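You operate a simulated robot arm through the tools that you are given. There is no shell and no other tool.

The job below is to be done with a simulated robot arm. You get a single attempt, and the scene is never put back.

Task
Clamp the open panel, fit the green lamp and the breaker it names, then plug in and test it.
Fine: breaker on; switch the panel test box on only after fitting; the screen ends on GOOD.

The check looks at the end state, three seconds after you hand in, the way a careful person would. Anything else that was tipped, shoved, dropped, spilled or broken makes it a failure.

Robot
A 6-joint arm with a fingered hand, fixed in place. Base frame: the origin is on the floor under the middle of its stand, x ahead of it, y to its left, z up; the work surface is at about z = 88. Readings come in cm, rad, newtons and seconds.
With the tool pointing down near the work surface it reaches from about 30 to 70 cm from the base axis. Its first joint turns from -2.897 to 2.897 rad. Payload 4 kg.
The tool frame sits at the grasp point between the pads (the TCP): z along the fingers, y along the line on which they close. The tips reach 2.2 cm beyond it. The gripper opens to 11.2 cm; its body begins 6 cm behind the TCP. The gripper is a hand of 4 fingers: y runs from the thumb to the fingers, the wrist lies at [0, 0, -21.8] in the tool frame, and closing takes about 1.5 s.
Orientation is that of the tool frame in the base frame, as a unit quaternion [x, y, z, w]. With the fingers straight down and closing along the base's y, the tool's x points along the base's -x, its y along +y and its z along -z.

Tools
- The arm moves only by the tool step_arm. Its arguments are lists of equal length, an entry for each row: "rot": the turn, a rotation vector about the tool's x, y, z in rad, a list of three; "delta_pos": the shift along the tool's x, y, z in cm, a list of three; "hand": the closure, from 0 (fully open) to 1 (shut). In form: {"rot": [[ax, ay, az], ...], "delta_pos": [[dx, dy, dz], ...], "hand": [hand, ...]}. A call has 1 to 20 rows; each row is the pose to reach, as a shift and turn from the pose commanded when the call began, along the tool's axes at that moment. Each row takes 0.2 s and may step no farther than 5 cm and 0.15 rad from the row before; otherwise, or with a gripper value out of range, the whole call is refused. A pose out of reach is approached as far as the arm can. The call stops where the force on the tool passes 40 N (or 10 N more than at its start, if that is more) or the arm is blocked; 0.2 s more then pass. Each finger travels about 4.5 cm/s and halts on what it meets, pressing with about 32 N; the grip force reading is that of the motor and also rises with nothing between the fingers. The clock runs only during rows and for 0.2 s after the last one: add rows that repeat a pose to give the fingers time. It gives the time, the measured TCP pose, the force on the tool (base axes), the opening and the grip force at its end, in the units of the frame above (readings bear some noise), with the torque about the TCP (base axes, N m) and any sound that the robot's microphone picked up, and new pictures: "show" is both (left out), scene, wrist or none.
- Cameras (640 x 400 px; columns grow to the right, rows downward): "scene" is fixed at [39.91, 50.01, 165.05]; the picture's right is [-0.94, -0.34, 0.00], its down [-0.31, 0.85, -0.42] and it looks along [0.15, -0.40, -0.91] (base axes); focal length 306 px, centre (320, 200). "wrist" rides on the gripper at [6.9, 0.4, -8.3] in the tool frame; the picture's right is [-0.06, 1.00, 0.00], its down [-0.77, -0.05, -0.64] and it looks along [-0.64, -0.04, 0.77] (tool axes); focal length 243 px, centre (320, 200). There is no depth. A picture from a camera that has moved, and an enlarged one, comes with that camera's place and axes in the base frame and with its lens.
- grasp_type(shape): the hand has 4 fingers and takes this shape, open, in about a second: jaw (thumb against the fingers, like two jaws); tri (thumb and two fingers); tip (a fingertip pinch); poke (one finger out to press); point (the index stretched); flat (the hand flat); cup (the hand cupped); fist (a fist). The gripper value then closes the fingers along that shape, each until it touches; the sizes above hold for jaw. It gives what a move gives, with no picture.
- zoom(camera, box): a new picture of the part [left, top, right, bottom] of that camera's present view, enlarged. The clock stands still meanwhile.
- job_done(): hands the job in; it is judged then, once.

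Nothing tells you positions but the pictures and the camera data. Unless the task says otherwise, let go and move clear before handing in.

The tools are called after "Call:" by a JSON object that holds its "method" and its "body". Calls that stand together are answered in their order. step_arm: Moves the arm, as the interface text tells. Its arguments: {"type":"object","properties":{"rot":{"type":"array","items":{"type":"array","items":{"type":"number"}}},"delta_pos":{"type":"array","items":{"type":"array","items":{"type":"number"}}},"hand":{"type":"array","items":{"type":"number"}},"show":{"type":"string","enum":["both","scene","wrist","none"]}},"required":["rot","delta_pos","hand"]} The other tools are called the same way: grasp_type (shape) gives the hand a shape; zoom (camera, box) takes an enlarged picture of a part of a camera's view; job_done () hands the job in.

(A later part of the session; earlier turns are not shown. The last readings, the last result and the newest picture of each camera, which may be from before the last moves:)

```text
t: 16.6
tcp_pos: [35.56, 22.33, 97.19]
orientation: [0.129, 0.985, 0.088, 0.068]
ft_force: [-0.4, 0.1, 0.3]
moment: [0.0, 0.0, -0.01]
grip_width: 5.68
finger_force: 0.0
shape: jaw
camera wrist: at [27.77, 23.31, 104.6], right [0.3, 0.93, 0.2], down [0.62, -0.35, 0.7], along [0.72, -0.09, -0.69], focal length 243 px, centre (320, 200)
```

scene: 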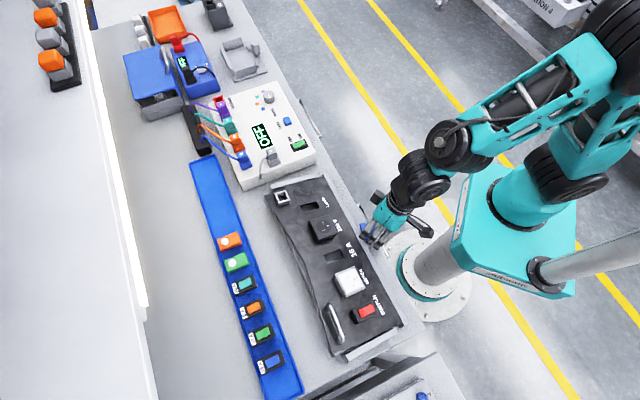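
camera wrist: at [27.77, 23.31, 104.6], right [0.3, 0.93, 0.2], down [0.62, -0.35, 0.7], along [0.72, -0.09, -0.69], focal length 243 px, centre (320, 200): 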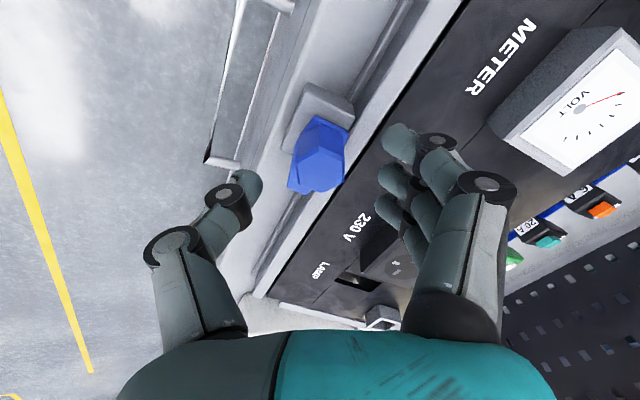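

Call:
{"method": "zoom", "body": {"camera": "wrist", "box": [220, 90, 428, 220]}}

Call:
{"method": "zoom", "body": {"camera": "scene", "box": [340, 190, 420, 260]}}

```text
3.08 times, centred on (324, 155) of wrist
camera zoom: at [27.77, 23.31, 104.6], right [0.3, 0.93, 0.2], down [0.62, -0.35, 0.7], along [0.72, -0.09, -0.69], focal length 746 px, centre (308, 338)
```

zoom: 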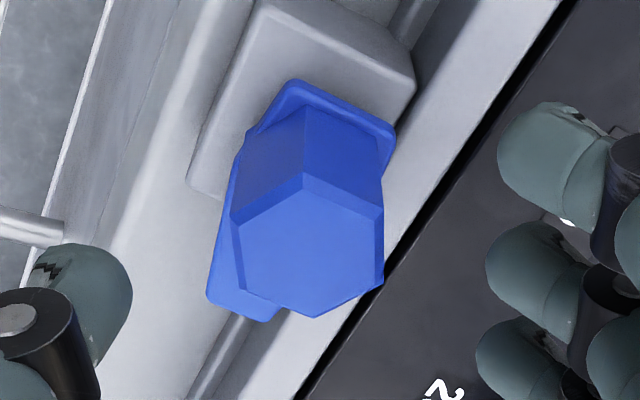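

```text
5.71 times, centred on (380, 225) of scene
camera zoom: at [39.91, 50.01, 165.05], right [-0.94, -0.34, 0.0], down [-0.31, 0.85, -0.42], along [0.15, -0.4, -0.91], focal length 1748 px, centre (-23, 57)
```

zoom: 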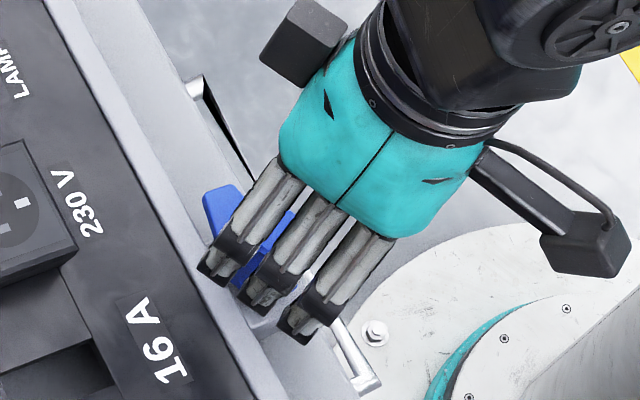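

It's still centred. I'll go down the last 2 cm and close on the hex.

Call:
{"method": "step_arm", "body": {"rot": [[0, 0, 0], [0, 0, 0], [0, 0, 0], [0, 0, 0], [0, 0, 0], [0, 0, 0], [0, 0, 0], [0, 0, 0], [0, 0, 0]], "delta_pos": [[0.05, 0, 1], [0.1, 0, 2.1], [0.1, 0, 2.1], [0.1, 0, 2.1], [0.1, 0, 2.1], [0.1, 0, 2.1], [0.1, 0, 2.1], [0.1, 0, 2.1], [0.1, 0, 2.1]], "hand": [0.5, 0.5, 0.6, 0.7, 0.8, 0.9, 1, 1, 1], "show": "both"}}

```text
t: 18.6
tcp_pos: [35.69, 22.64, 95.0]
orientation: [0.131, 0.986, 0.086, 0.066]
ft_force: [-3.5, -5.3, -3.5]
moment: [-0.02, 0.06, 0.01]
grip_width: 1.25
finger_force: 32.0
shape: jaw
camera wrist: at [27.95, 23.65, 102.47], right [0.31, 0.93, 0.19], down [0.62, -0.35, 0.7], along [0.72, -0.09, -0.69], focal length 243 px, centre (320, 200)
```

scene: 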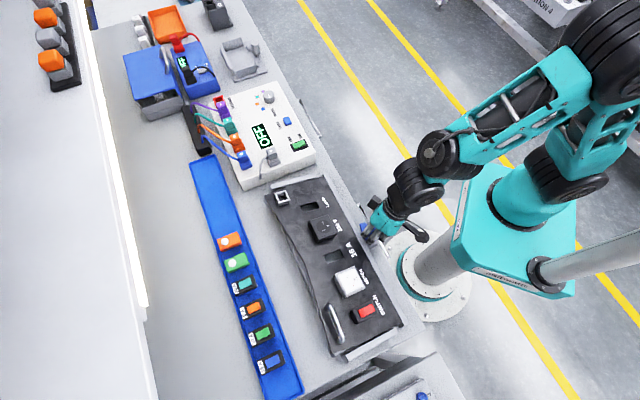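
wrist: 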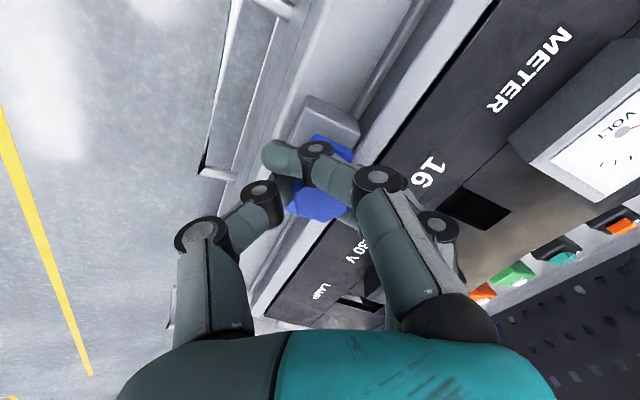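

I have the hex. I'll turn it counter-clockwise, swinging the tongue towards the panel, in two stages while watching the force.

Call:
{"method": "step_arm", "body": {"rot": [[0, 0, -0.1], [0, 0, -0.2], [0, 0, -0.3], [0, 0, -0.4], [0, 0, -0.5], [0, 0, -0.6], [0, 0, -0.7], [0, 0, -0.785]], "delta_pos": [[0, 0, 0], [0, 0, 0], [0, 0, 0], [0, 0, 0], [0, 0, 0], [0, 0, 0], [0, 0, 0], [0, 0, 0]], "hand": [1, 1, 1, 1, 1, 1, 1, 1], "show": "both"}}

```text
t: 20.4
tcp_pos: [35.76, 22.54, 94.96]
orientation: [-0.258, 0.96, 0.054, 0.095]
ft_force: [-7.5, -22.1, -0.2]
moment: [-0.29, 0.1, -0.09]
grip_width: 1.3
finger_force: 31.6
shape: jaw
camera wrist: at [28.47, 18.25, 101.67], right [-0.45, 0.89, 0.07], down [0.58, 0.23, 0.78], along [0.68, 0.39, -0.62], focal length 243 px, centre (320, 200)
```

scene: 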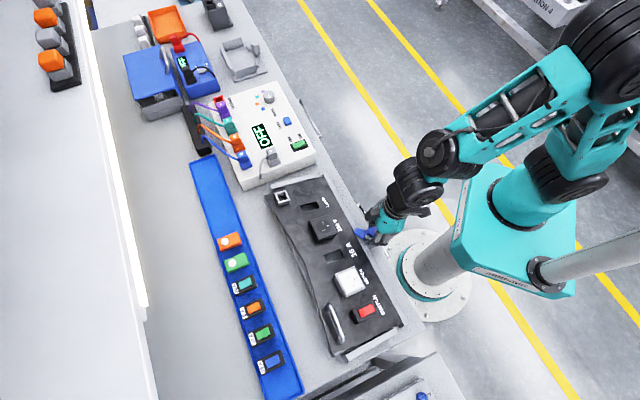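
wrist: 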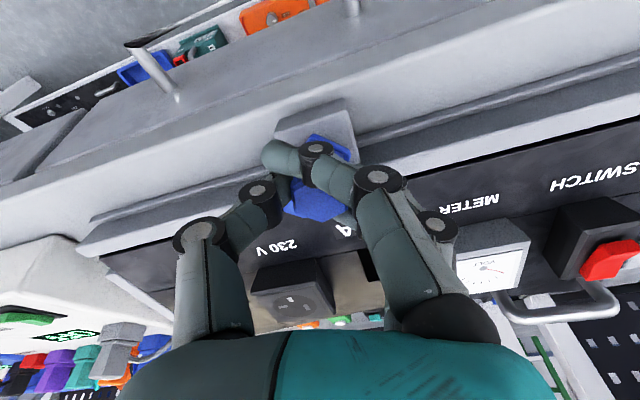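

Call:
{"method": "zoom", "body": {"camera": "scene", "box": [330, 200, 410, 260]}}

Call:
{"method": "zoom", "body": {"camera": "wrist", "box": [240, 90, 400, 230]}}

```text
6.67 times, centred on (370, 230) of scene
camera zoom: at [39.91, 50.01, 165.05], right [-0.94, -0.34, 0.0], down [-0.31, 0.85, -0.42], along [0.15, -0.4, -0.91], focal length 2039 px, centre (-13, 0)
```

zoom: 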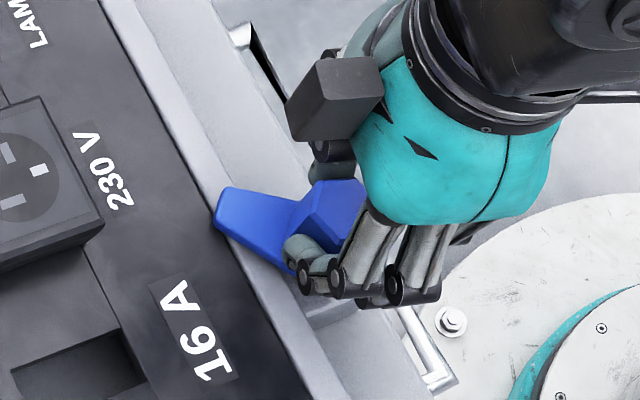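

```text
2.86 times, centred on (320, 160) of wrist
camera zoom: at [28.47, 18.25, 101.67], right [-0.45, 0.89, 0.07], down [0.58, 0.23, 0.78], along [0.68, 0.39, -0.62], focal length 693 px, centre (320, 314)
```

zoom: 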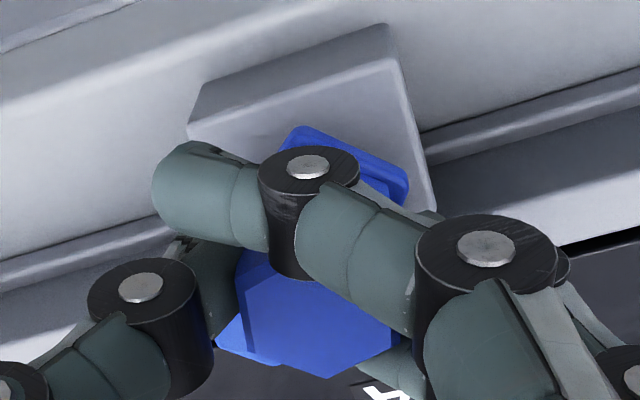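

The tongue is swinging nicely and is now at about 45°. I'll relieve the side load slightly and keep turning.

Call:
{"method": "step_arm", "body": {"rot": [[0, 0, -0.1], [0, 0, -0.2], [0, 0, -0.3], [0, 0, -0.4]], "delta_pos": [[0.12, -0.1, 0], [0.12, -0.1, 0], [0.12, -0.1, 0], [0.12, -0.1, 0]], "hand": [1, 1, 1, 1], "show": "none"}}

```text
t: 21.4
tcp_pos: [35.97, 22.33, 95.02]
orientation: [-0.444, 0.889, 0.034, 0.105]
ft_force: [1.7, -16.6, -2.0]
moment: [-0.25, -0.05, -0.11]
grip_width: 1.28
finger_force: 31.8
shape: jaw
```

Call:
{"method": "step_arm", "body": {"rot": [[0, 0, -0.1], [0, 0, -0.2], [0, 0, -0.3], [0, 0, -0.39], [0, 0, -0.39]], "delta_pos": [[0.09, -0.07, 0], [0.09, -0.07, 0], [0.09, -0.07, 0], [0.09, -0.07, 0], [0.09, -0.07, 0]], "hand": [1, 1, 1, 1, 1], "show": "both"}}

Call:
{"method": "zoom", "body": {"camera": "scene", "box": [330, 200, 410, 260]}}

```text
t: 22.6
tcp_pos: [35.85, 22.28, 95.07]
orientation: [-0.607, 0.787, 0.013, 0.111]
ft_force: [15.1, -11.0, 0.3]
moment: [-0.19, -0.26, -0.18]
grip_width: 1.28
finger_force: 31.9
shape: jaw
camera wrist: at [32.55, 14.54, 101.75], right [-0.94, 0.32, -0.1], down [0.13, 0.62, 0.78], along [0.31, 0.72, -0.62], focal length 243 px, centre (320, 200)
```

scene: 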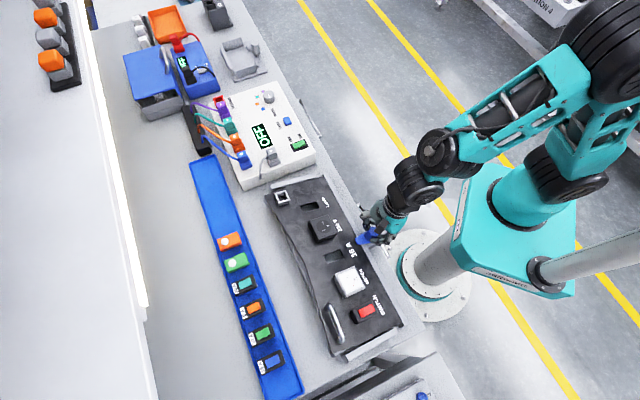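
wrist: 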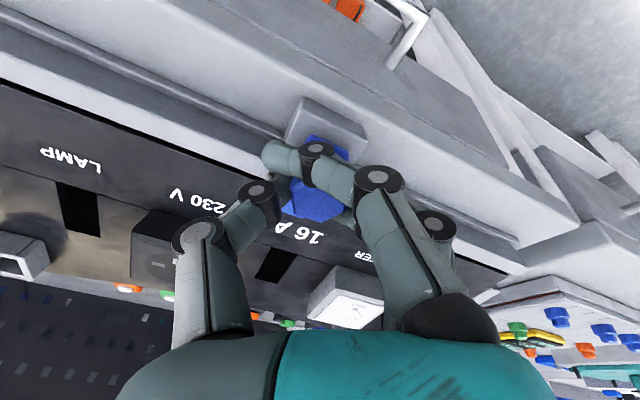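

```text
6.67 times, centred on (370, 230) of scene
camera zoom: at [39.91, 50.01, 165.05], right [-0.94, -0.34, 0.0], down [-0.31, 0.85, -0.42], along [0.15, -0.4, -0.91], focal length 2039 px, centre (-13, 0)
```

zoom: 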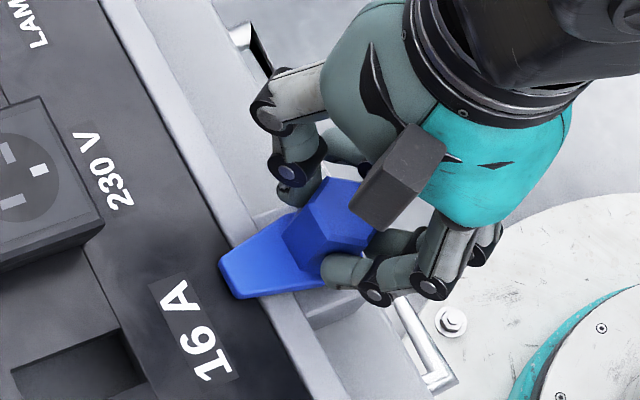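

The tongue now points straight over the panel edge. I'll release and back off along the tool axis to inspect it.

Call:
{"method": "step_arm", "body": {"rot": [[0, 0, 0], [0, 0, 0], [0, 0, 0], [0, 0, 0], [0, 0, 0], [0, 0, 0], [0, 0, 0], [0, 0, 0], [0, 0, 0], [0, 0, 0]], "delta_pos": [[0, 0, 0], [0, 0, 0], [0, 0, 0], [0, 0, 0], [0, 0, 0], [0, 0, -1], [0, 0, -3], [0, 0, -6], [0, 0, -10], [0, 0, -12]], "hand": [0.9, 0.7, 0.5, 0.45, 0.45, 0.45, 0.45, 0.45, 0.45, 0.45], "show": "both"}}

Call:
{"method": "zoom", "body": {"camera": "scene", "box": [330, 200, 410, 260]}}

Call:
{"method": "zoom", "body": {"camera": "wrist", "box": [220, 60, 420, 185]}}

```text
t: 24.8
tcp_pos: [33.74, 20.54, 106.88]
orientation: [-0.607, 0.787, 0.014, 0.109]
ft_force: [0.6, -0.9, 0.2]
moment: [0.03, 0.0, 0.0]
grip_width: 6.09
finger_force: 0.1
shape: jaw
camera wrist: at [30.48, 12.72, 113.6], right [-0.94, 0.32, -0.1], down [0.13, 0.62, 0.78], along [0.31, 0.72, -0.62], focal length 243 px, centre (320, 200)
```

scene: 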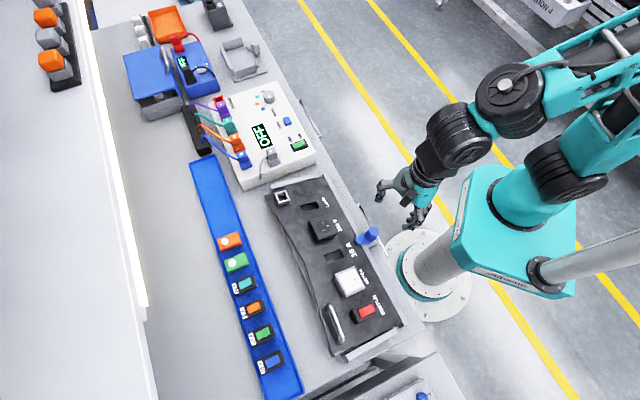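
wrist: 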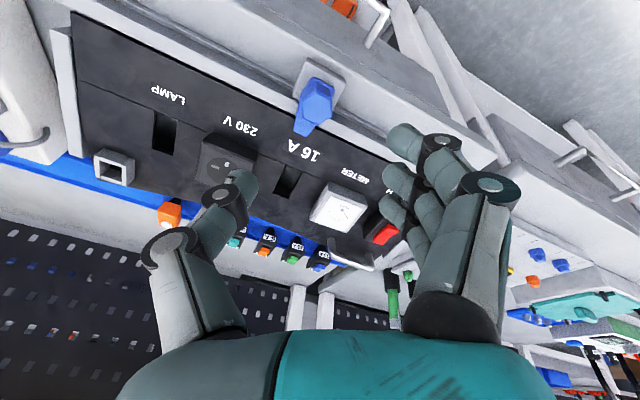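

```text
6.67 times, centred on (370, 230) of scene
camera zoom: at [39.91, 50.01, 165.05], right [-0.94, -0.34, 0.0], down [-0.31, 0.85, -0.42], along [0.15, -0.4, -0.91], focal length 2039 px, centre (-13, 0)
```

zoom: 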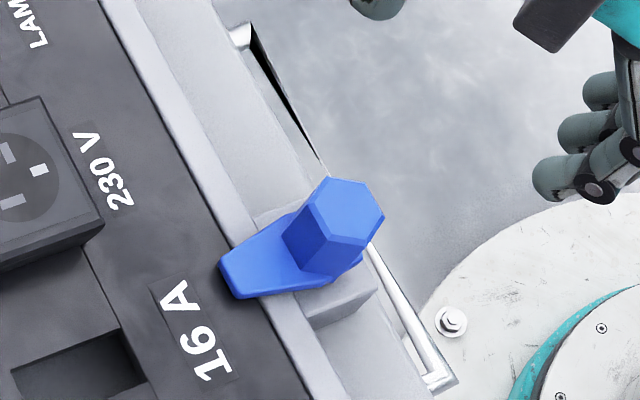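

```text
3.20 times, centred on (320, 122) of wrist
camera zoom: at [30.48, 12.72, 113.6], right [-0.94, 0.32, -0.1], down [0.13, 0.62, 0.78], along [0.31, 0.72, -0.62], focal length 776 px, centre (320, 448)
```

zoom: 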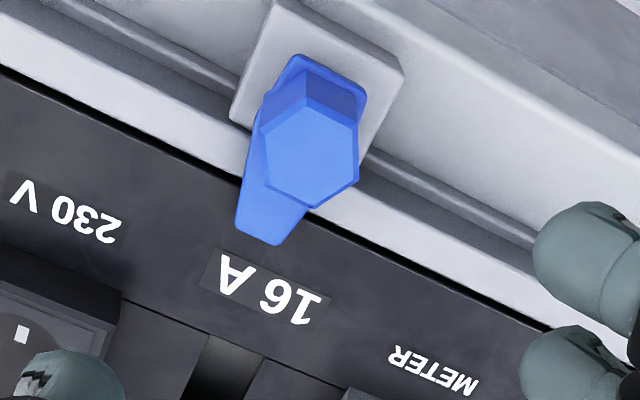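

The clamp tongue now lies over the panel edge. I'll turn the hand back to face along the bench and check my reach above the green lamp.

Call:
{"method": "step_arm", "body": {"rot": [[0, 0, 0.13], [0, 0, 0.26], [0, 0, 0.39], [0, 0, 0.524]], "delta_pos": [[0, 0, -1], [0, 0, -2], [0, 0, -3], [0, 0, -4]], "hand": [0.4, 0.4, 0.4, 0.4], "show": "none"}}

```text
t: 25.8
tcp_pos: [33.42, 19.83, 110.78]
orientation: [-0.382, 0.918, 0.043, 0.101]
ft_force: [0.5, -0.3, -0.3]
moment: [0.01, 0.01, 0.0]
grip_width: 6.69
finger_force: 0.0
shape: jaw
```

Call:
{"method": "step_arm", "body": {"rot": [[0, 0.05, 0], [0, 0.1, 0], [0, 0.15, 0], [0, 0.2, 0], [0, 0.22, 0], [0, 0.22, 0], [0, 0.22, 0], [0, 0.22, 0], [0, 0.22, 0]], "delta_pos": [[-4.3, -0.92, 1.6], [-8.6, -1.84, 3.2], [-12.9, -2.75, 4.7], [-17.2, -3.67, 6.3], [-21.4, -4.58, 7.9], [-25.7, -5.5, 9.45], [-30, -6.4, 11], [-34.3, -7.33, 12.6], [-34.3, -7.33, 12.6]], "hand": [0.4, 0.4, 0.4, 0.4, 0.4, 0.4, 0.4, 0.4, 0.4], "show": "both"}}

```text
t: 27.8
tcp_pos: [58.22, 36.09, 104.47]
orientation: [-0.385, 0.923, -0.001, 0.0]
ft_force: [-0.2, 0.8, 0.0]
moment: [-0.01, 0.01, -0.01]
grip_width: 6.68
finger_force: 0.0
shape: jaw
out of reach, approached as far as the arm can: row 7, 8, 9
camera wrist: at [53.02, 31.36, 112.67], right [-0.66, 0.75, 0.0], down [0.57, 0.51, 0.64], along [0.48, 0.43, -0.77], focal length 243 px, centre (320, 200)
```

scene: 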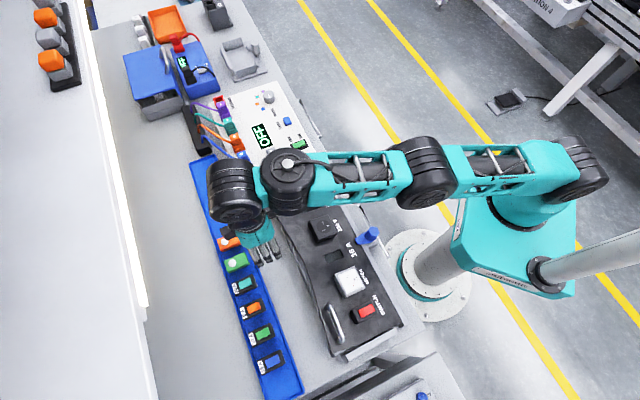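
wrist: 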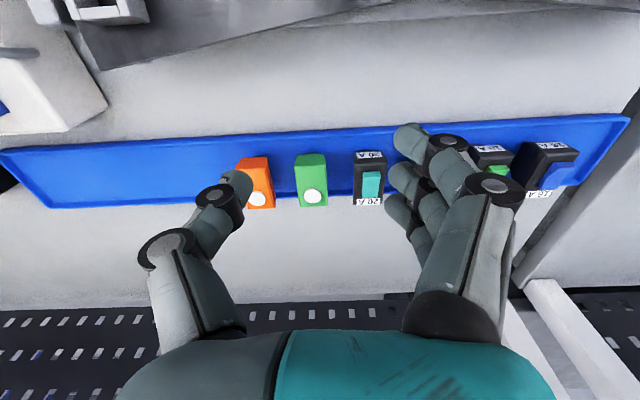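

A vertical tool reaches only about 68.5 cm out, and the lamp is at 76 cm, so I'll tilt the fingers outward by about 0.32 rad and hover over the green lamp.

Call:
{"method": "step_arm", "body": {"rot": [[0, -0.12, 0], [0, -0.24, 0], [0, -0.32, 0], [0, -0.32, 0]], "delta_pos": [[-1, -0.3, 0.5], [-2.5, -0.8, 2], [-4.91, -1.29, 4.67], [-4.91, -1.29, 4.67]], "hand": [0.5, 0.6, 0.66, 0.66], "show": "both"}}

```text
t: 28.8
tcp_pos: [62.68, 38.35, 99.63]
orientation: [-0.38, 0.911, 0.061, 0.148]
ft_force: [0.3, 0.3, 0.0]
moment: [-0.01, -0.02, 0.0]
grip_width: 3.86
finger_force: 0.2
shape: jaw
camera wrist: at [55.93, 32.14, 105.44], right [-0.67, 0.75, 0.02], down [0.4, 0.34, 0.85], along [0.63, 0.57, -0.53], focal length 243 px, centre (320, 200)
```

scene: 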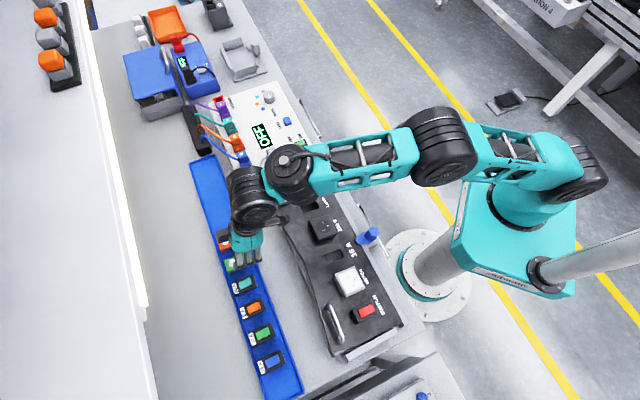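
wrist: 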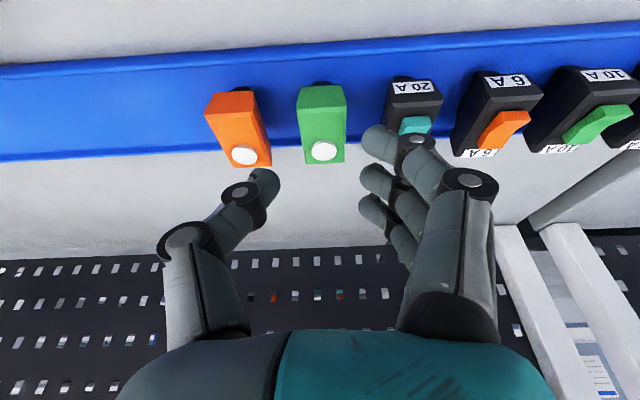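

Call:
{"method": "zoom", "body": {"camera": "wrist", "box": [230, 70, 430, 195]}}

Call:
{"method": "zoom", "body": {"camera": "scene", "box": [200, 210, 296, 270]}}

```text
3.20 times, centred on (330, 132) of wrist
camera zoom: at [55.93, 32.14, 105.44], right [-0.67, 0.75, 0.02], down [0.4, 0.34, 0.85], along [0.63, 0.57, -0.53], focal length 776 px, centre (288, 416)
```

zoom: 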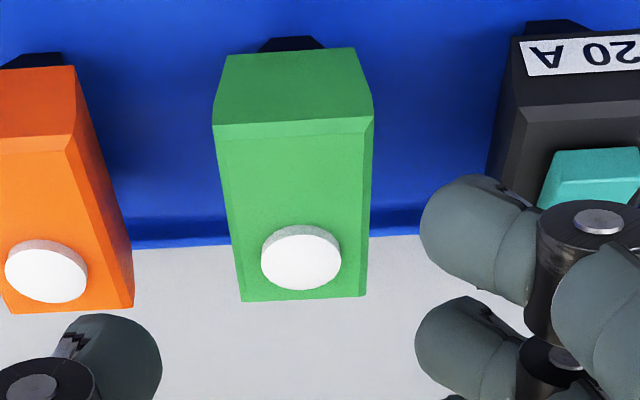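

```text
6.67 times, centred on (248, 240) of scene
camera zoom: at [39.91, 50.01, 165.05], right [-0.94, -0.34, 0.0], down [-0.31, 0.85, -0.42], along [0.15, -0.4, -0.91], focal length 2039 px, centre (800, -67)
```

zoom: 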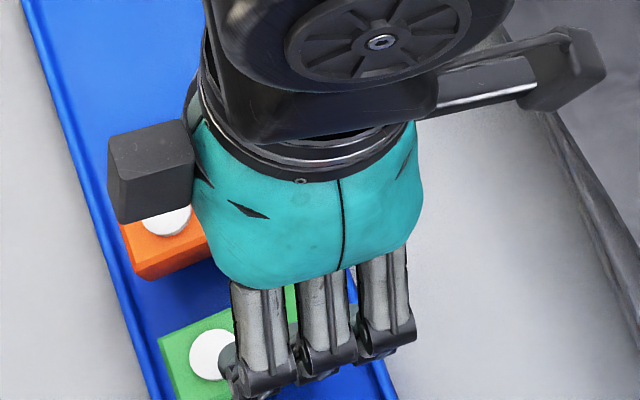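

The lamp is almost centred, needing only a 0.2 cm shift. The finger opening of 3.9 cm fits between its neighbours, so I'll descend around it.

Call:
{"method": "step_arm", "body": {"rot": [[0, 0, 0], [0, 0, 0], [0, 0, 0], [0, 0, 0]], "delta_pos": [[-0.05, 0.18, 1.5], [-0.1, 0.18, 3], [-0.15, 0.18, 4.5], [-0.2, 0.18, 5.9]], "hand": [0.66, 0.66, 0.66, 0.66], "show": "both"}}

Call:
{"method": "zoom", "body": {"camera": "wrist", "box": [220, 110, 428, 240]}}

Call:
{"method": "zoom", "body": {"camera": "scene", "box": [200, 210, 296, 300]}}

```text
t: 29.8
tcp_pos: [64.06, 39.83, 94.31]
orientation: [-0.379, 0.911, 0.061, 0.148]
ft_force: [-0.1, -0.2, -0.2]
moment: [-0.01, 0.0, -0.03]
grip_width: 3.87
finger_force: 0.0
shape: jaw
camera wrist: at [57.21, 33.6, 100.07], right [-0.67, 0.75, 0.02], down [0.4, 0.34, 0.85], along [0.63, 0.57, -0.53], focal length 243 px, centre (320, 200)
```

scene: 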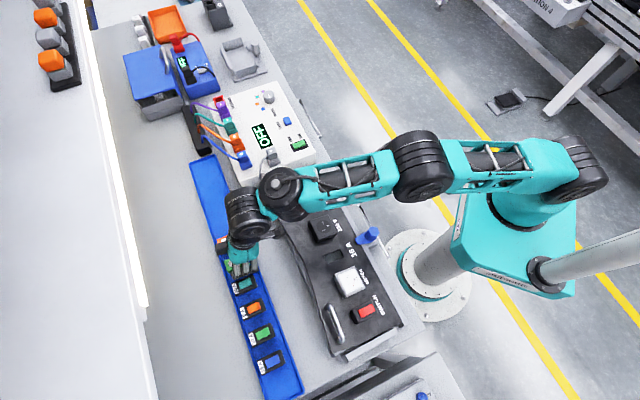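
wrist: 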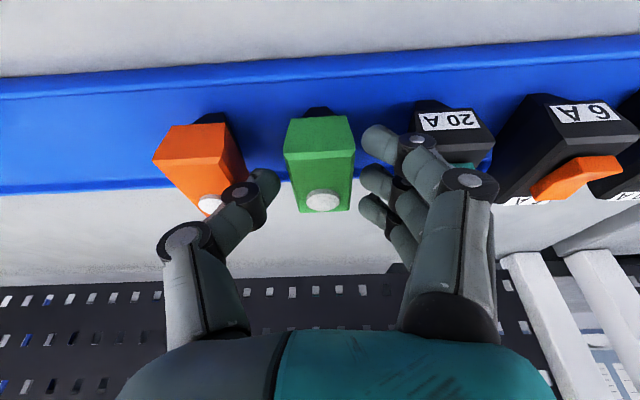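

```text
3.08 times, centred on (324, 175) of wrist
camera zoom: at [57.21, 33.6, 100.07], right [-0.67, 0.75, 0.02], down [0.4, 0.34, 0.85], along [0.63, 0.57, -0.53], focal length 746 px, centre (308, 277)
```

zoom: 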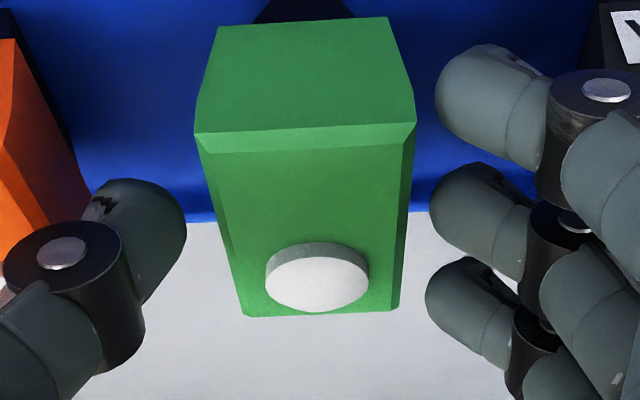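

```text
4.44 times, centred on (248, 255) of scene
camera zoom: at [39.91, 50.01, 165.05], right [-0.94, -0.34, 0.0], down [-0.31, 0.85, -0.42], along [0.15, -0.4, -0.91], focal length 1359 px, centre (640, -44)
```

zoom: 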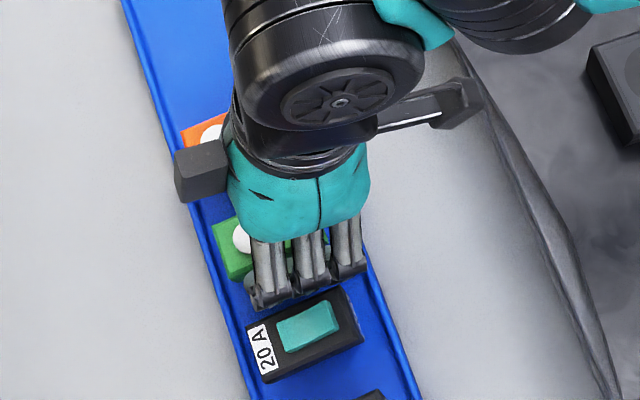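

The fingers are around the lamp with clearance on both sides. I'll close on it.

Call:
{"method": "step_arm", "body": {"rot": [[0, 0, 0], [0, 0, 0], [0, 0, 0], [0, 0, 0], [0, 0, 0], [0, 0, 0], [0, 0, 0]], "delta_pos": [[0, 0, 0], [0, 0, 0], [0, 0, 0], [0, 0, 0], [0, 0, 0], [0, 0, 0], [0, 0, 0]], "hand": [0.7, 0.75, 0.8, 0.85, 0.9, 1, 1], "show": "wrist"}}

Call:
{"method": "zoom", "body": {"camera": "wrist", "box": [220, 110, 428, 240]}}

```text
t: 31.4
tcp_pos: [64.05, 39.81, 94.52]
orientation: [-0.38, 0.911, 0.06, 0.148]
ft_force: [0.3, -1.1, 5.7]
moment: [-0.03, -0.1, -0.01]
grip_width: 2.34
finger_force: 32.1
shape: jaw
camera wrist: at [57.22, 33.59, 100.12], right [-0.67, 0.75, 0.02], down [0.4, 0.34, 0.85], along [0.63, 0.57, -0.53], focal length 243 px, centre (320, 200)
```

wrist: 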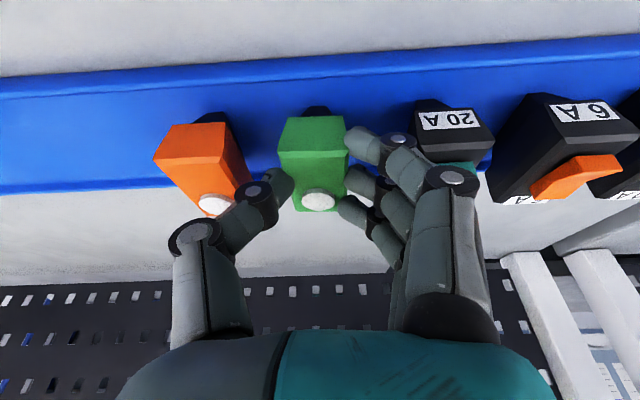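

```text
3.08 times, centred on (324, 175) of wrist
camera zoom: at [57.22, 33.59, 100.12], right [-0.67, 0.75, 0.02], down [0.4, 0.34, 0.85], along [0.63, 0.57, -0.53], focal length 746 px, centre (308, 277)
```

zoom: 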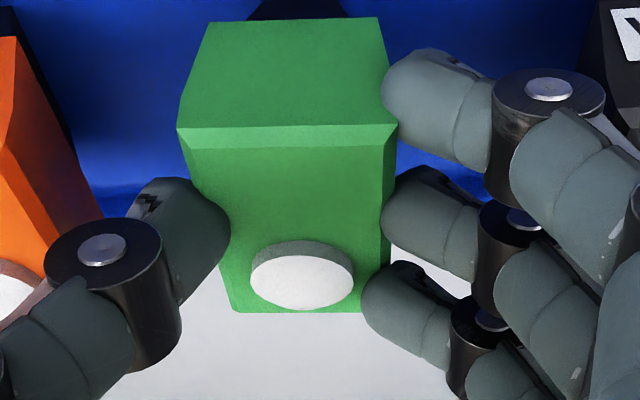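

The lamp is gripped. I'll lift it straight up and check how it sits in the hand.

Call:
{"method": "step_arm", "body": {"rot": [[0, 0, 0], [0, 0, 0], [0, 0, 0], [0, 0, 0], [0, 0, 0]], "delta_pos": [[-0.32, 0, -0.95], [-0.63, 0, -1.9], [-0.95, 0, -2.85], [-0.8, 0, -4.5], [-0.5, 0, -6]], "hand": [1, 1, 1, 1, 1], "show": "both"}}

Call:
{"method": "zoom", "body": {"camera": "wrist", "box": [220, 110, 428, 240]}}

Call:
{"method": "zoom", "body": {"camera": "scene", "box": [200, 200, 312, 290]}}

```text
t: 32.6
tcp_pos: [63.05, 39.02, 100.12]
orientation: [-0.379, 0.912, 0.061, 0.146]
ft_force: [-0.5, 0.6, -0.6]
moment: [0.02, -0.02, 0.0]
grip_width: 2.05
finger_force: 31.2
shape: jaw
camera wrist: at [56.27, 32.89, 105.85], right [-0.67, 0.75, 0.02], down [0.4, 0.34, 0.85], along [0.63, 0.57, -0.53], focal length 243 px, centre (320, 200)
```

scene: 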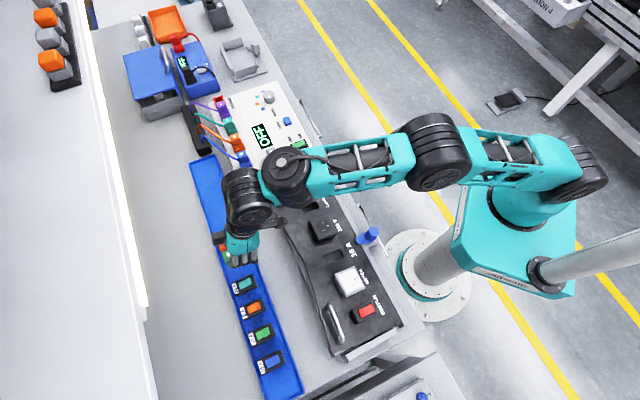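
wrist: 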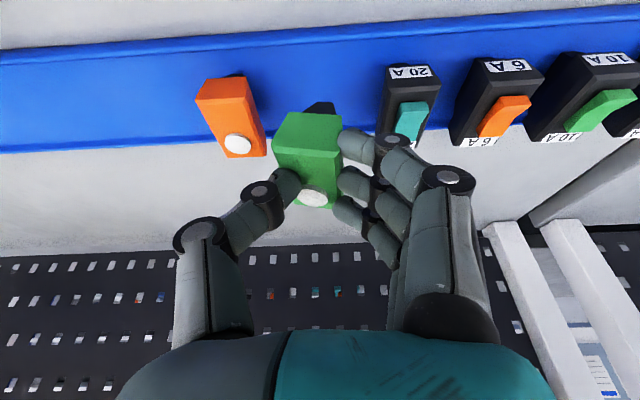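

```text
3.08 times, centred on (324, 175) of wrist
camera zoom: at [56.27, 32.89, 105.85], right [-0.67, 0.75, 0.02], down [0.4, 0.34, 0.85], along [0.63, 0.57, -0.53], focal length 746 px, centre (308, 277)
```

zoom: 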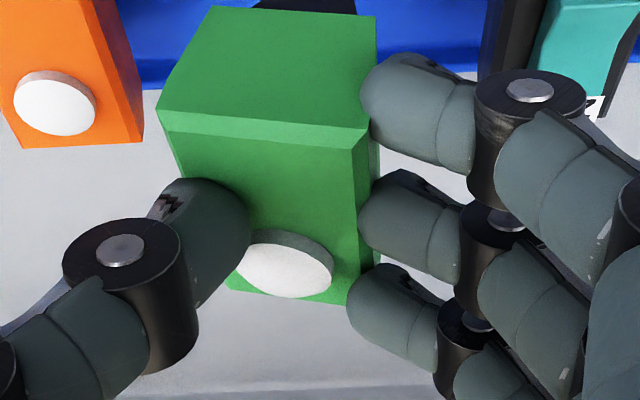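

```text
4.44 times, centred on (256, 245) of scene
camera zoom: at [39.91, 50.01, 165.05], right [-0.94, -0.34, 0.0], down [-0.31, 0.85, -0.42], along [0.15, -0.4, -0.91], focal length 1359 px, centre (604, 0)
```

zoom: 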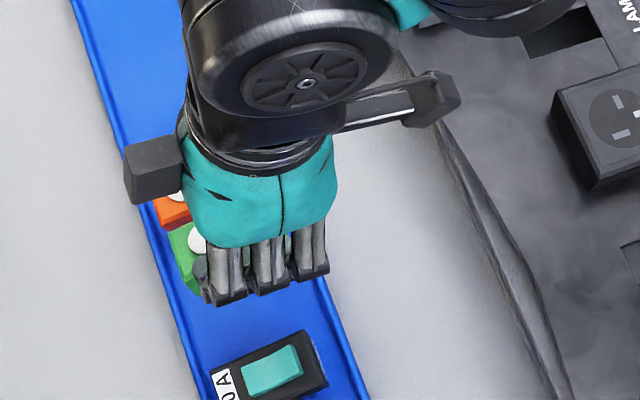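

The lamp is up, but it has rolled a few degrees in the fingers. I'll zoom in to measure how it sits.

Call:
{"method": "zoom", "body": {"camera": "wrist", "box": [260, 100, 356, 220]}}

Call:
{"method": "zoom", "body": {"camera": "scene", "box": [224, 230, 272, 280]}}

```text
3.33 times, centred on (308, 160) of wrist
camera zoom: at [56.27, 32.89, 105.85], right [-0.67, 0.75, 0.02], down [0.4, 0.34, 0.85], along [0.63, 0.57, -0.53], focal length 809 px, centre (360, 333)
```

zoom: 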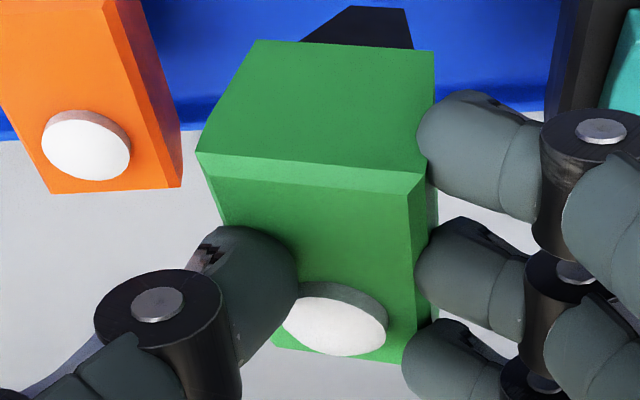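

```text
8.00 times, centred on (248, 255) of scene
camera zoom: at [39.91, 50.01, 165.05], right [-0.94, -0.34, 0.0], down [-0.31, 0.85, -0.42], along [0.15, -0.4, -0.91], focal length 2447 px, centre (896, -240)
```

zoom: 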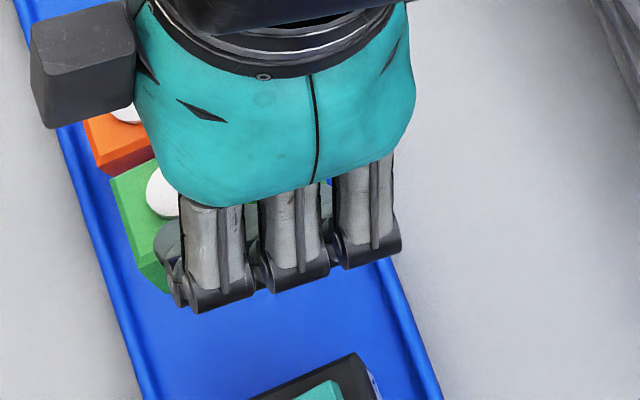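

The lamp is held firmly, rolled about 10° around its long axis. I can cancel that by rolling the tool. I'll carry it over and hover above the LAMP slot, tilted to match the panel.

Call:
{"method": "step_arm", "body": {"rot": [[0, 0, 0], [0, 0, 0], [0.043, -0.055, -0.009], [0.086, -0.11, -0.018], [0.129, -0.165, -0.028], [0.172, -0.22, -0.037], [0.172, -0.22, -0.037], [0.172, -0.22, -0.037]], "delta_pos": [[0.9, 0, -4], [1.78, 0, -7.87], [6, -1.1, -9.3], [10.3, -2.2, -10.7], [14.6, -3.3, -12.1], [18.82, -4.42, -13.52], [20.08, -4.42, -9.72], [20.08, -4.42, -9.72]], "hand": [1, 1, 1, 1, 1, 1, 1, 1], "show": "both"}}

Call:
{"method": "zoom", "body": {"camera": "wrist", "box": [220, 60, 420, 220]}}

Call:
{"method": "zoom", "body": {"camera": "scene", "box": [270, 160, 366, 240]}}

```text
t: 34.4
tcp_pos: [50.59, 20.63, 102.99]
orientation: [-0.374, 0.884, 0.022, 0.279]
ft_force: [0.1, -0.4, -0.1]
moment: [0.0, 0.01, 0.04]
grip_width: 2.01
finger_force: 31.7
shape: jaw
camera wrist: at [42.49, 14.28, 106.45], right [-0.63, 0.76, -0.14], down [0.16, 0.3, 0.94], along [0.76, 0.57, -0.31], focal length 243 px, centre (320, 200)
```

scene: 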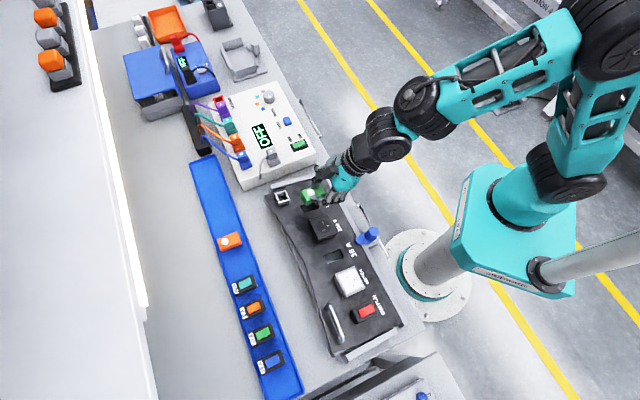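
wrist: 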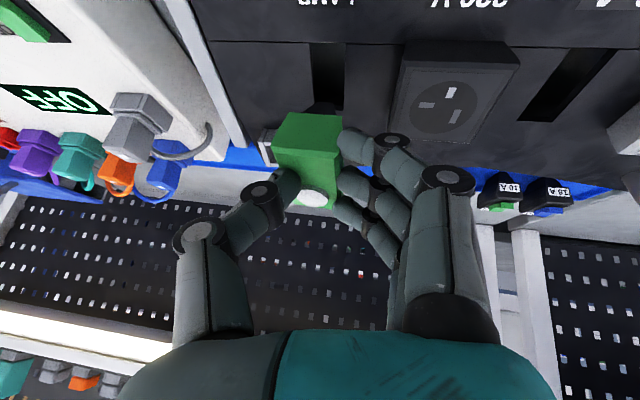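

```text
2.50 times, centred on (320, 140) of wrist
camera zoom: at [42.49, 14.28, 106.45], right [-0.63, 0.76, -0.14], down [0.16, 0.3, 0.94], along [0.76, 0.57, -0.31], focal length 606 px, centre (320, 350)
```

zoom: 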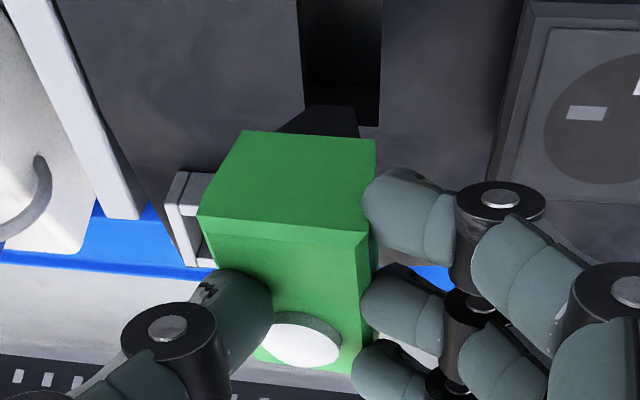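

```text
5.00 times, centred on (318, 200) of scene
camera zoom: at [39.91, 50.01, 165.05], right [-0.94, -0.34, 0.0], down [-0.31, 0.85, -0.42], along [0.15, -0.4, -0.91], focal length 1529 px, centre (330, 200)
```

zoom: 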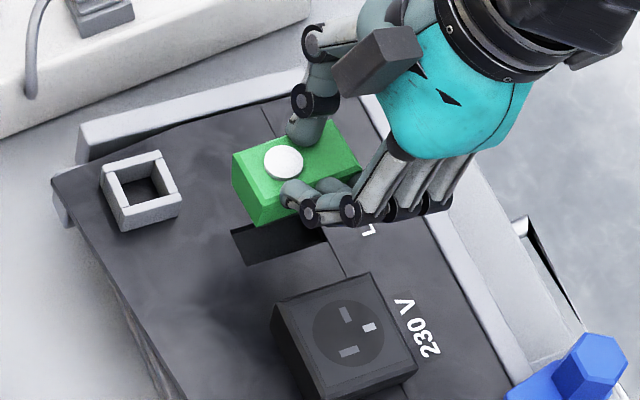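

I have a good view of both the foot and the slot. I'll zoom in to compare their alignment.

Call:
{"method": "zoom", "body": {"camera": "wrist", "box": [250, 30, 390, 118]}}

Call:
{"method": "zoom", "body": {"camera": "wrist", "box": [256, 90, 384, 210]}}

Call:
{"method": "zoom", "body": {"camera": "scene", "box": [292, 170, 348, 222]}}

```text
4.55 times, centred on (320, 74) of wrist
camera zoom: at [42.49, 14.28, 106.45], right [-0.63, 0.76, -0.14], down [0.16, 0.3, 0.94], along [0.76, 0.57, -0.31], focal length 1103 px, centre (320, 773)
```

zoom: 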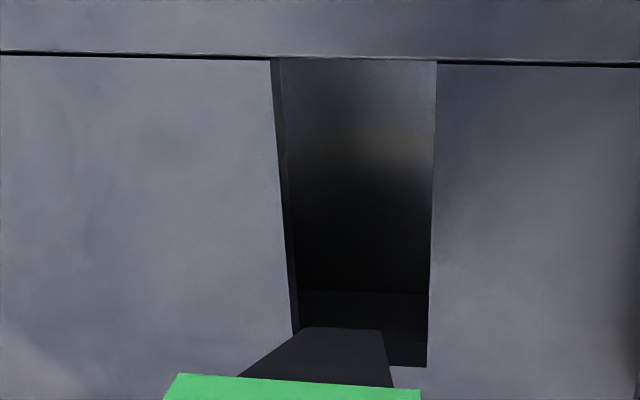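

```text
3.33 times, centred on (320, 150) of wrist
camera zoom: at [42.49, 14.28, 106.45], right [-0.63, 0.76, -0.14], down [0.16, 0.3, 0.94], along [0.76, 0.57, -0.31], focal length 809 px, centre (320, 367)
```

zoom: 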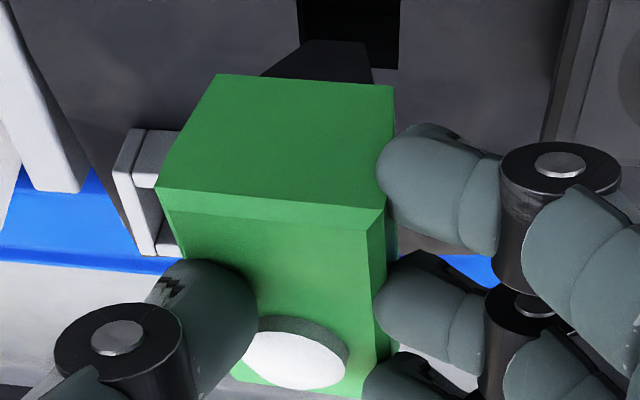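

```text
7.69 times, centred on (320, 196) of scene
camera zoom: at [39.91, 50.01, 165.05], right [-0.94, -0.34, 0.0], down [-0.31, 0.85, -0.42], along [0.15, -0.4, -0.91], focal length 2353 px, centre (320, 231)
```

zoom: 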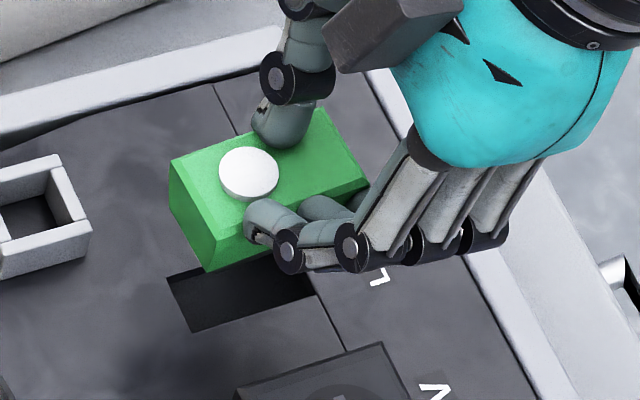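

The lamp is now parallel to the panel within a couple of degrees, and its foot is tapered, which helps it find the slot. I'll shift slightly and lower it to just above the slot.

Call:
{"method": "step_arm", "body": {"rot": [[0, 0, 0], [0, 0, 0], [0, 0, 0]], "delta_pos": [[0.5, 0.08, 0.8], [0.95, 0.15, 1.6], [1.265, 0.198, 2.216]], "hand": [1, 1, 1], "show": "none"}}

Call:
{"method": "zoom", "body": {"camera": "wrist", "box": [250, 30, 390, 118]}}

Call:
{"method": "zoom", "body": {"camera": "scene", "box": [292, 170, 348, 222]}}

```text
t: 35.2
tcp_pos: [50.81, 20.35, 100.46]
orientation: [-0.374, 0.884, 0.021, 0.279]
ft_force: [-0.3, -0.6, 0.0]
moment: [0.03, 0.06, 0.0]
grip_width: 2.04
finger_force: 32.0
shape: jaw
```

```text
4.55 times, centred on (320, 74) of wrist
camera zoom: at [42.72, 14.13, 103.82], right [-0.63, 0.76, -0.14], down [0.16, 0.3, 0.94], along [0.76, 0.57, -0.31], focal length 1103 px, centre (320, 773)
```

zoom: 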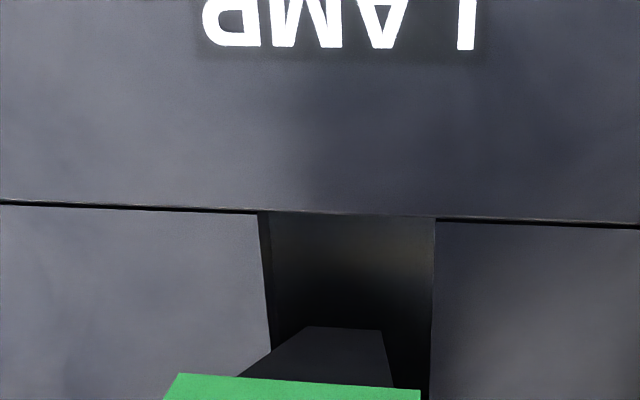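

```text
7.69 times, centred on (320, 196) of scene
camera zoom: at [39.91, 50.01, 165.05], right [-0.94, -0.34, 0.0], down [-0.31, 0.85, -0.42], along [0.15, -0.4, -0.91], focal length 2353 px, centre (320, 231)
```

zoom: 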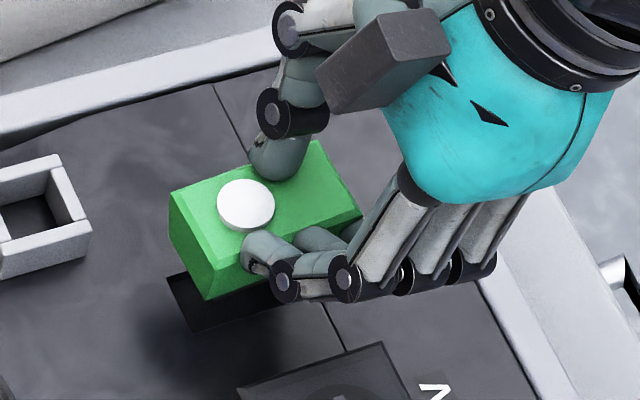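

Call:
{"method": "zoom", "body": {"camera": "scene", "box": [300, 180, 340, 215]}}

Call:
{"method": "zoom", "body": {"camera": "wrist", "box": [256, 70, 384, 220]}}

```text
11.43 times, centred on (320, 198) of scene
camera zoom: at [39.91, 50.01, 165.05], right [-0.94, -0.34, 0.0], down [-0.31, 0.85, -0.42], along [0.15, -0.4, -0.91], focal length 3496 px, centre (320, 229)
```

zoom: 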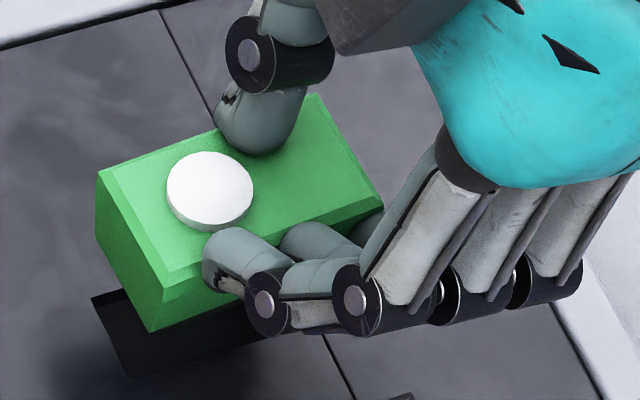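

```text
2.67 times, centred on (320, 145) of wrist
camera zoom: at [42.72, 14.13, 103.82], right [-0.63, 0.76, -0.14], down [0.16, 0.3, 0.94], along [0.76, 0.57, -0.31], focal length 647 px, centre (320, 347)
```

zoom: 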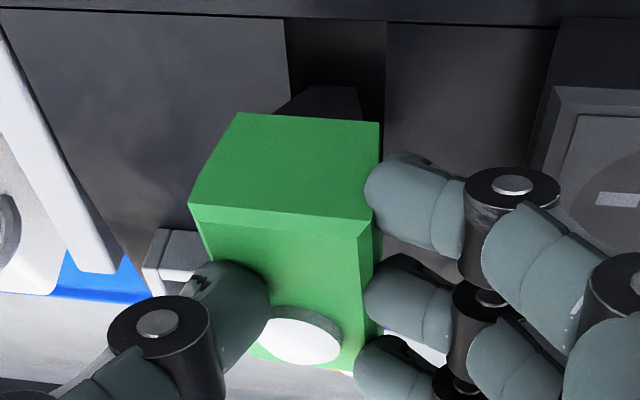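

The slot measures about 4.5 × 2.1 cm and the lamp is nearly centred, with a small pitch error of about 4°. I'll correct that and ease the foot into the slot.

Call:
{"method": "step_arm", "body": {"rot": [[0, -0.06, 0], [0, -0.06, 0], [0, -0.06, 0], [0, -0.06, 0], [0, -0.06, 0]], "delta_pos": [[0.21, 0, -0.07], [0.3, 0.05, 0.21], [0.4, 0.1, 0.49], [0.49, 0.15, 0.77], [0.58, 0.2, 1.05]], "hand": [1, 1, 1, 1, 1], "show": "wrist"}}

Call:
{"method": "zoom", "body": {"camera": "wrist", "box": [250, 30, 390, 118]}}

Call:
{"method": "zoom", "body": {"camera": "scene", "box": [300, 180, 340, 215]}}

```text
t: 36.4
tcp_pos: [50.74, 20.21, 99.33]
orientation: [-0.373, 0.875, 0.033, 0.306]
ft_force: [-0.1, 0.0, 0.2]
moment: [0.0, 0.0, -0.01]
grip_width: 2.04
finger_force: 32.0
shape: jaw
camera wrist: at [42.55, 13.81, 102.13], right [-0.64, 0.76, -0.14], down [0.11, 0.27, 0.96], along [0.76, 0.59, -0.26], focal length 243 px, centre (320, 200)
```

wrist: 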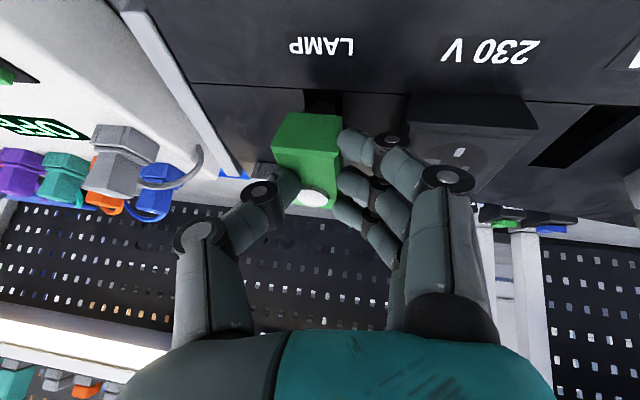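

```text
4.55 times, centred on (320, 74) of wrist
camera zoom: at [42.55, 13.81, 102.13], right [-0.64, 0.76, -0.14], down [0.11, 0.27, 0.96], along [0.76, 0.59, -0.26], focal length 1103 px, centre (320, 773)
```

zoom: 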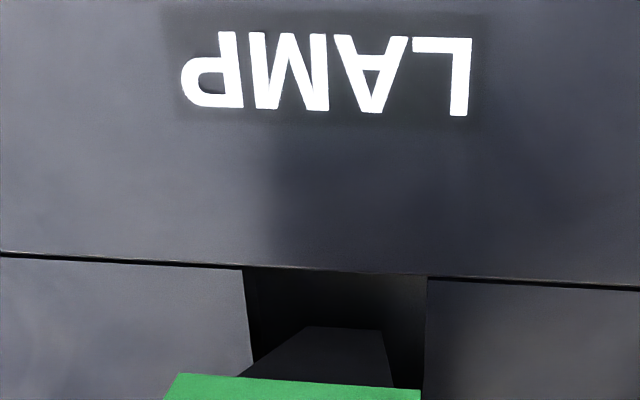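

```text
11.43 times, centred on (320, 198) of scene
camera zoom: at [39.91, 50.01, 165.05], right [-0.94, -0.34, 0.0], down [-0.31, 0.85, -0.42], along [0.15, -0.4, -0.91], focal length 3496 px, centre (320, 229)
```

zoom: 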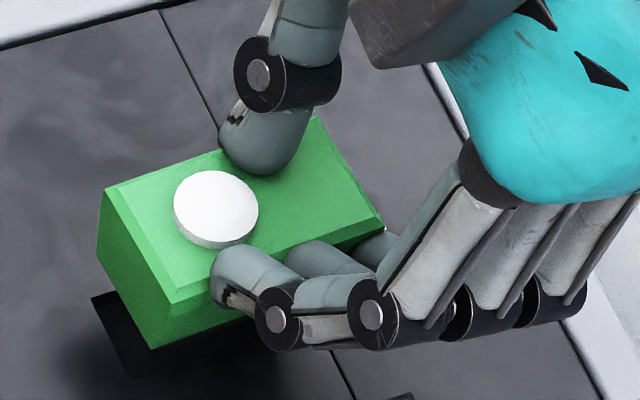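

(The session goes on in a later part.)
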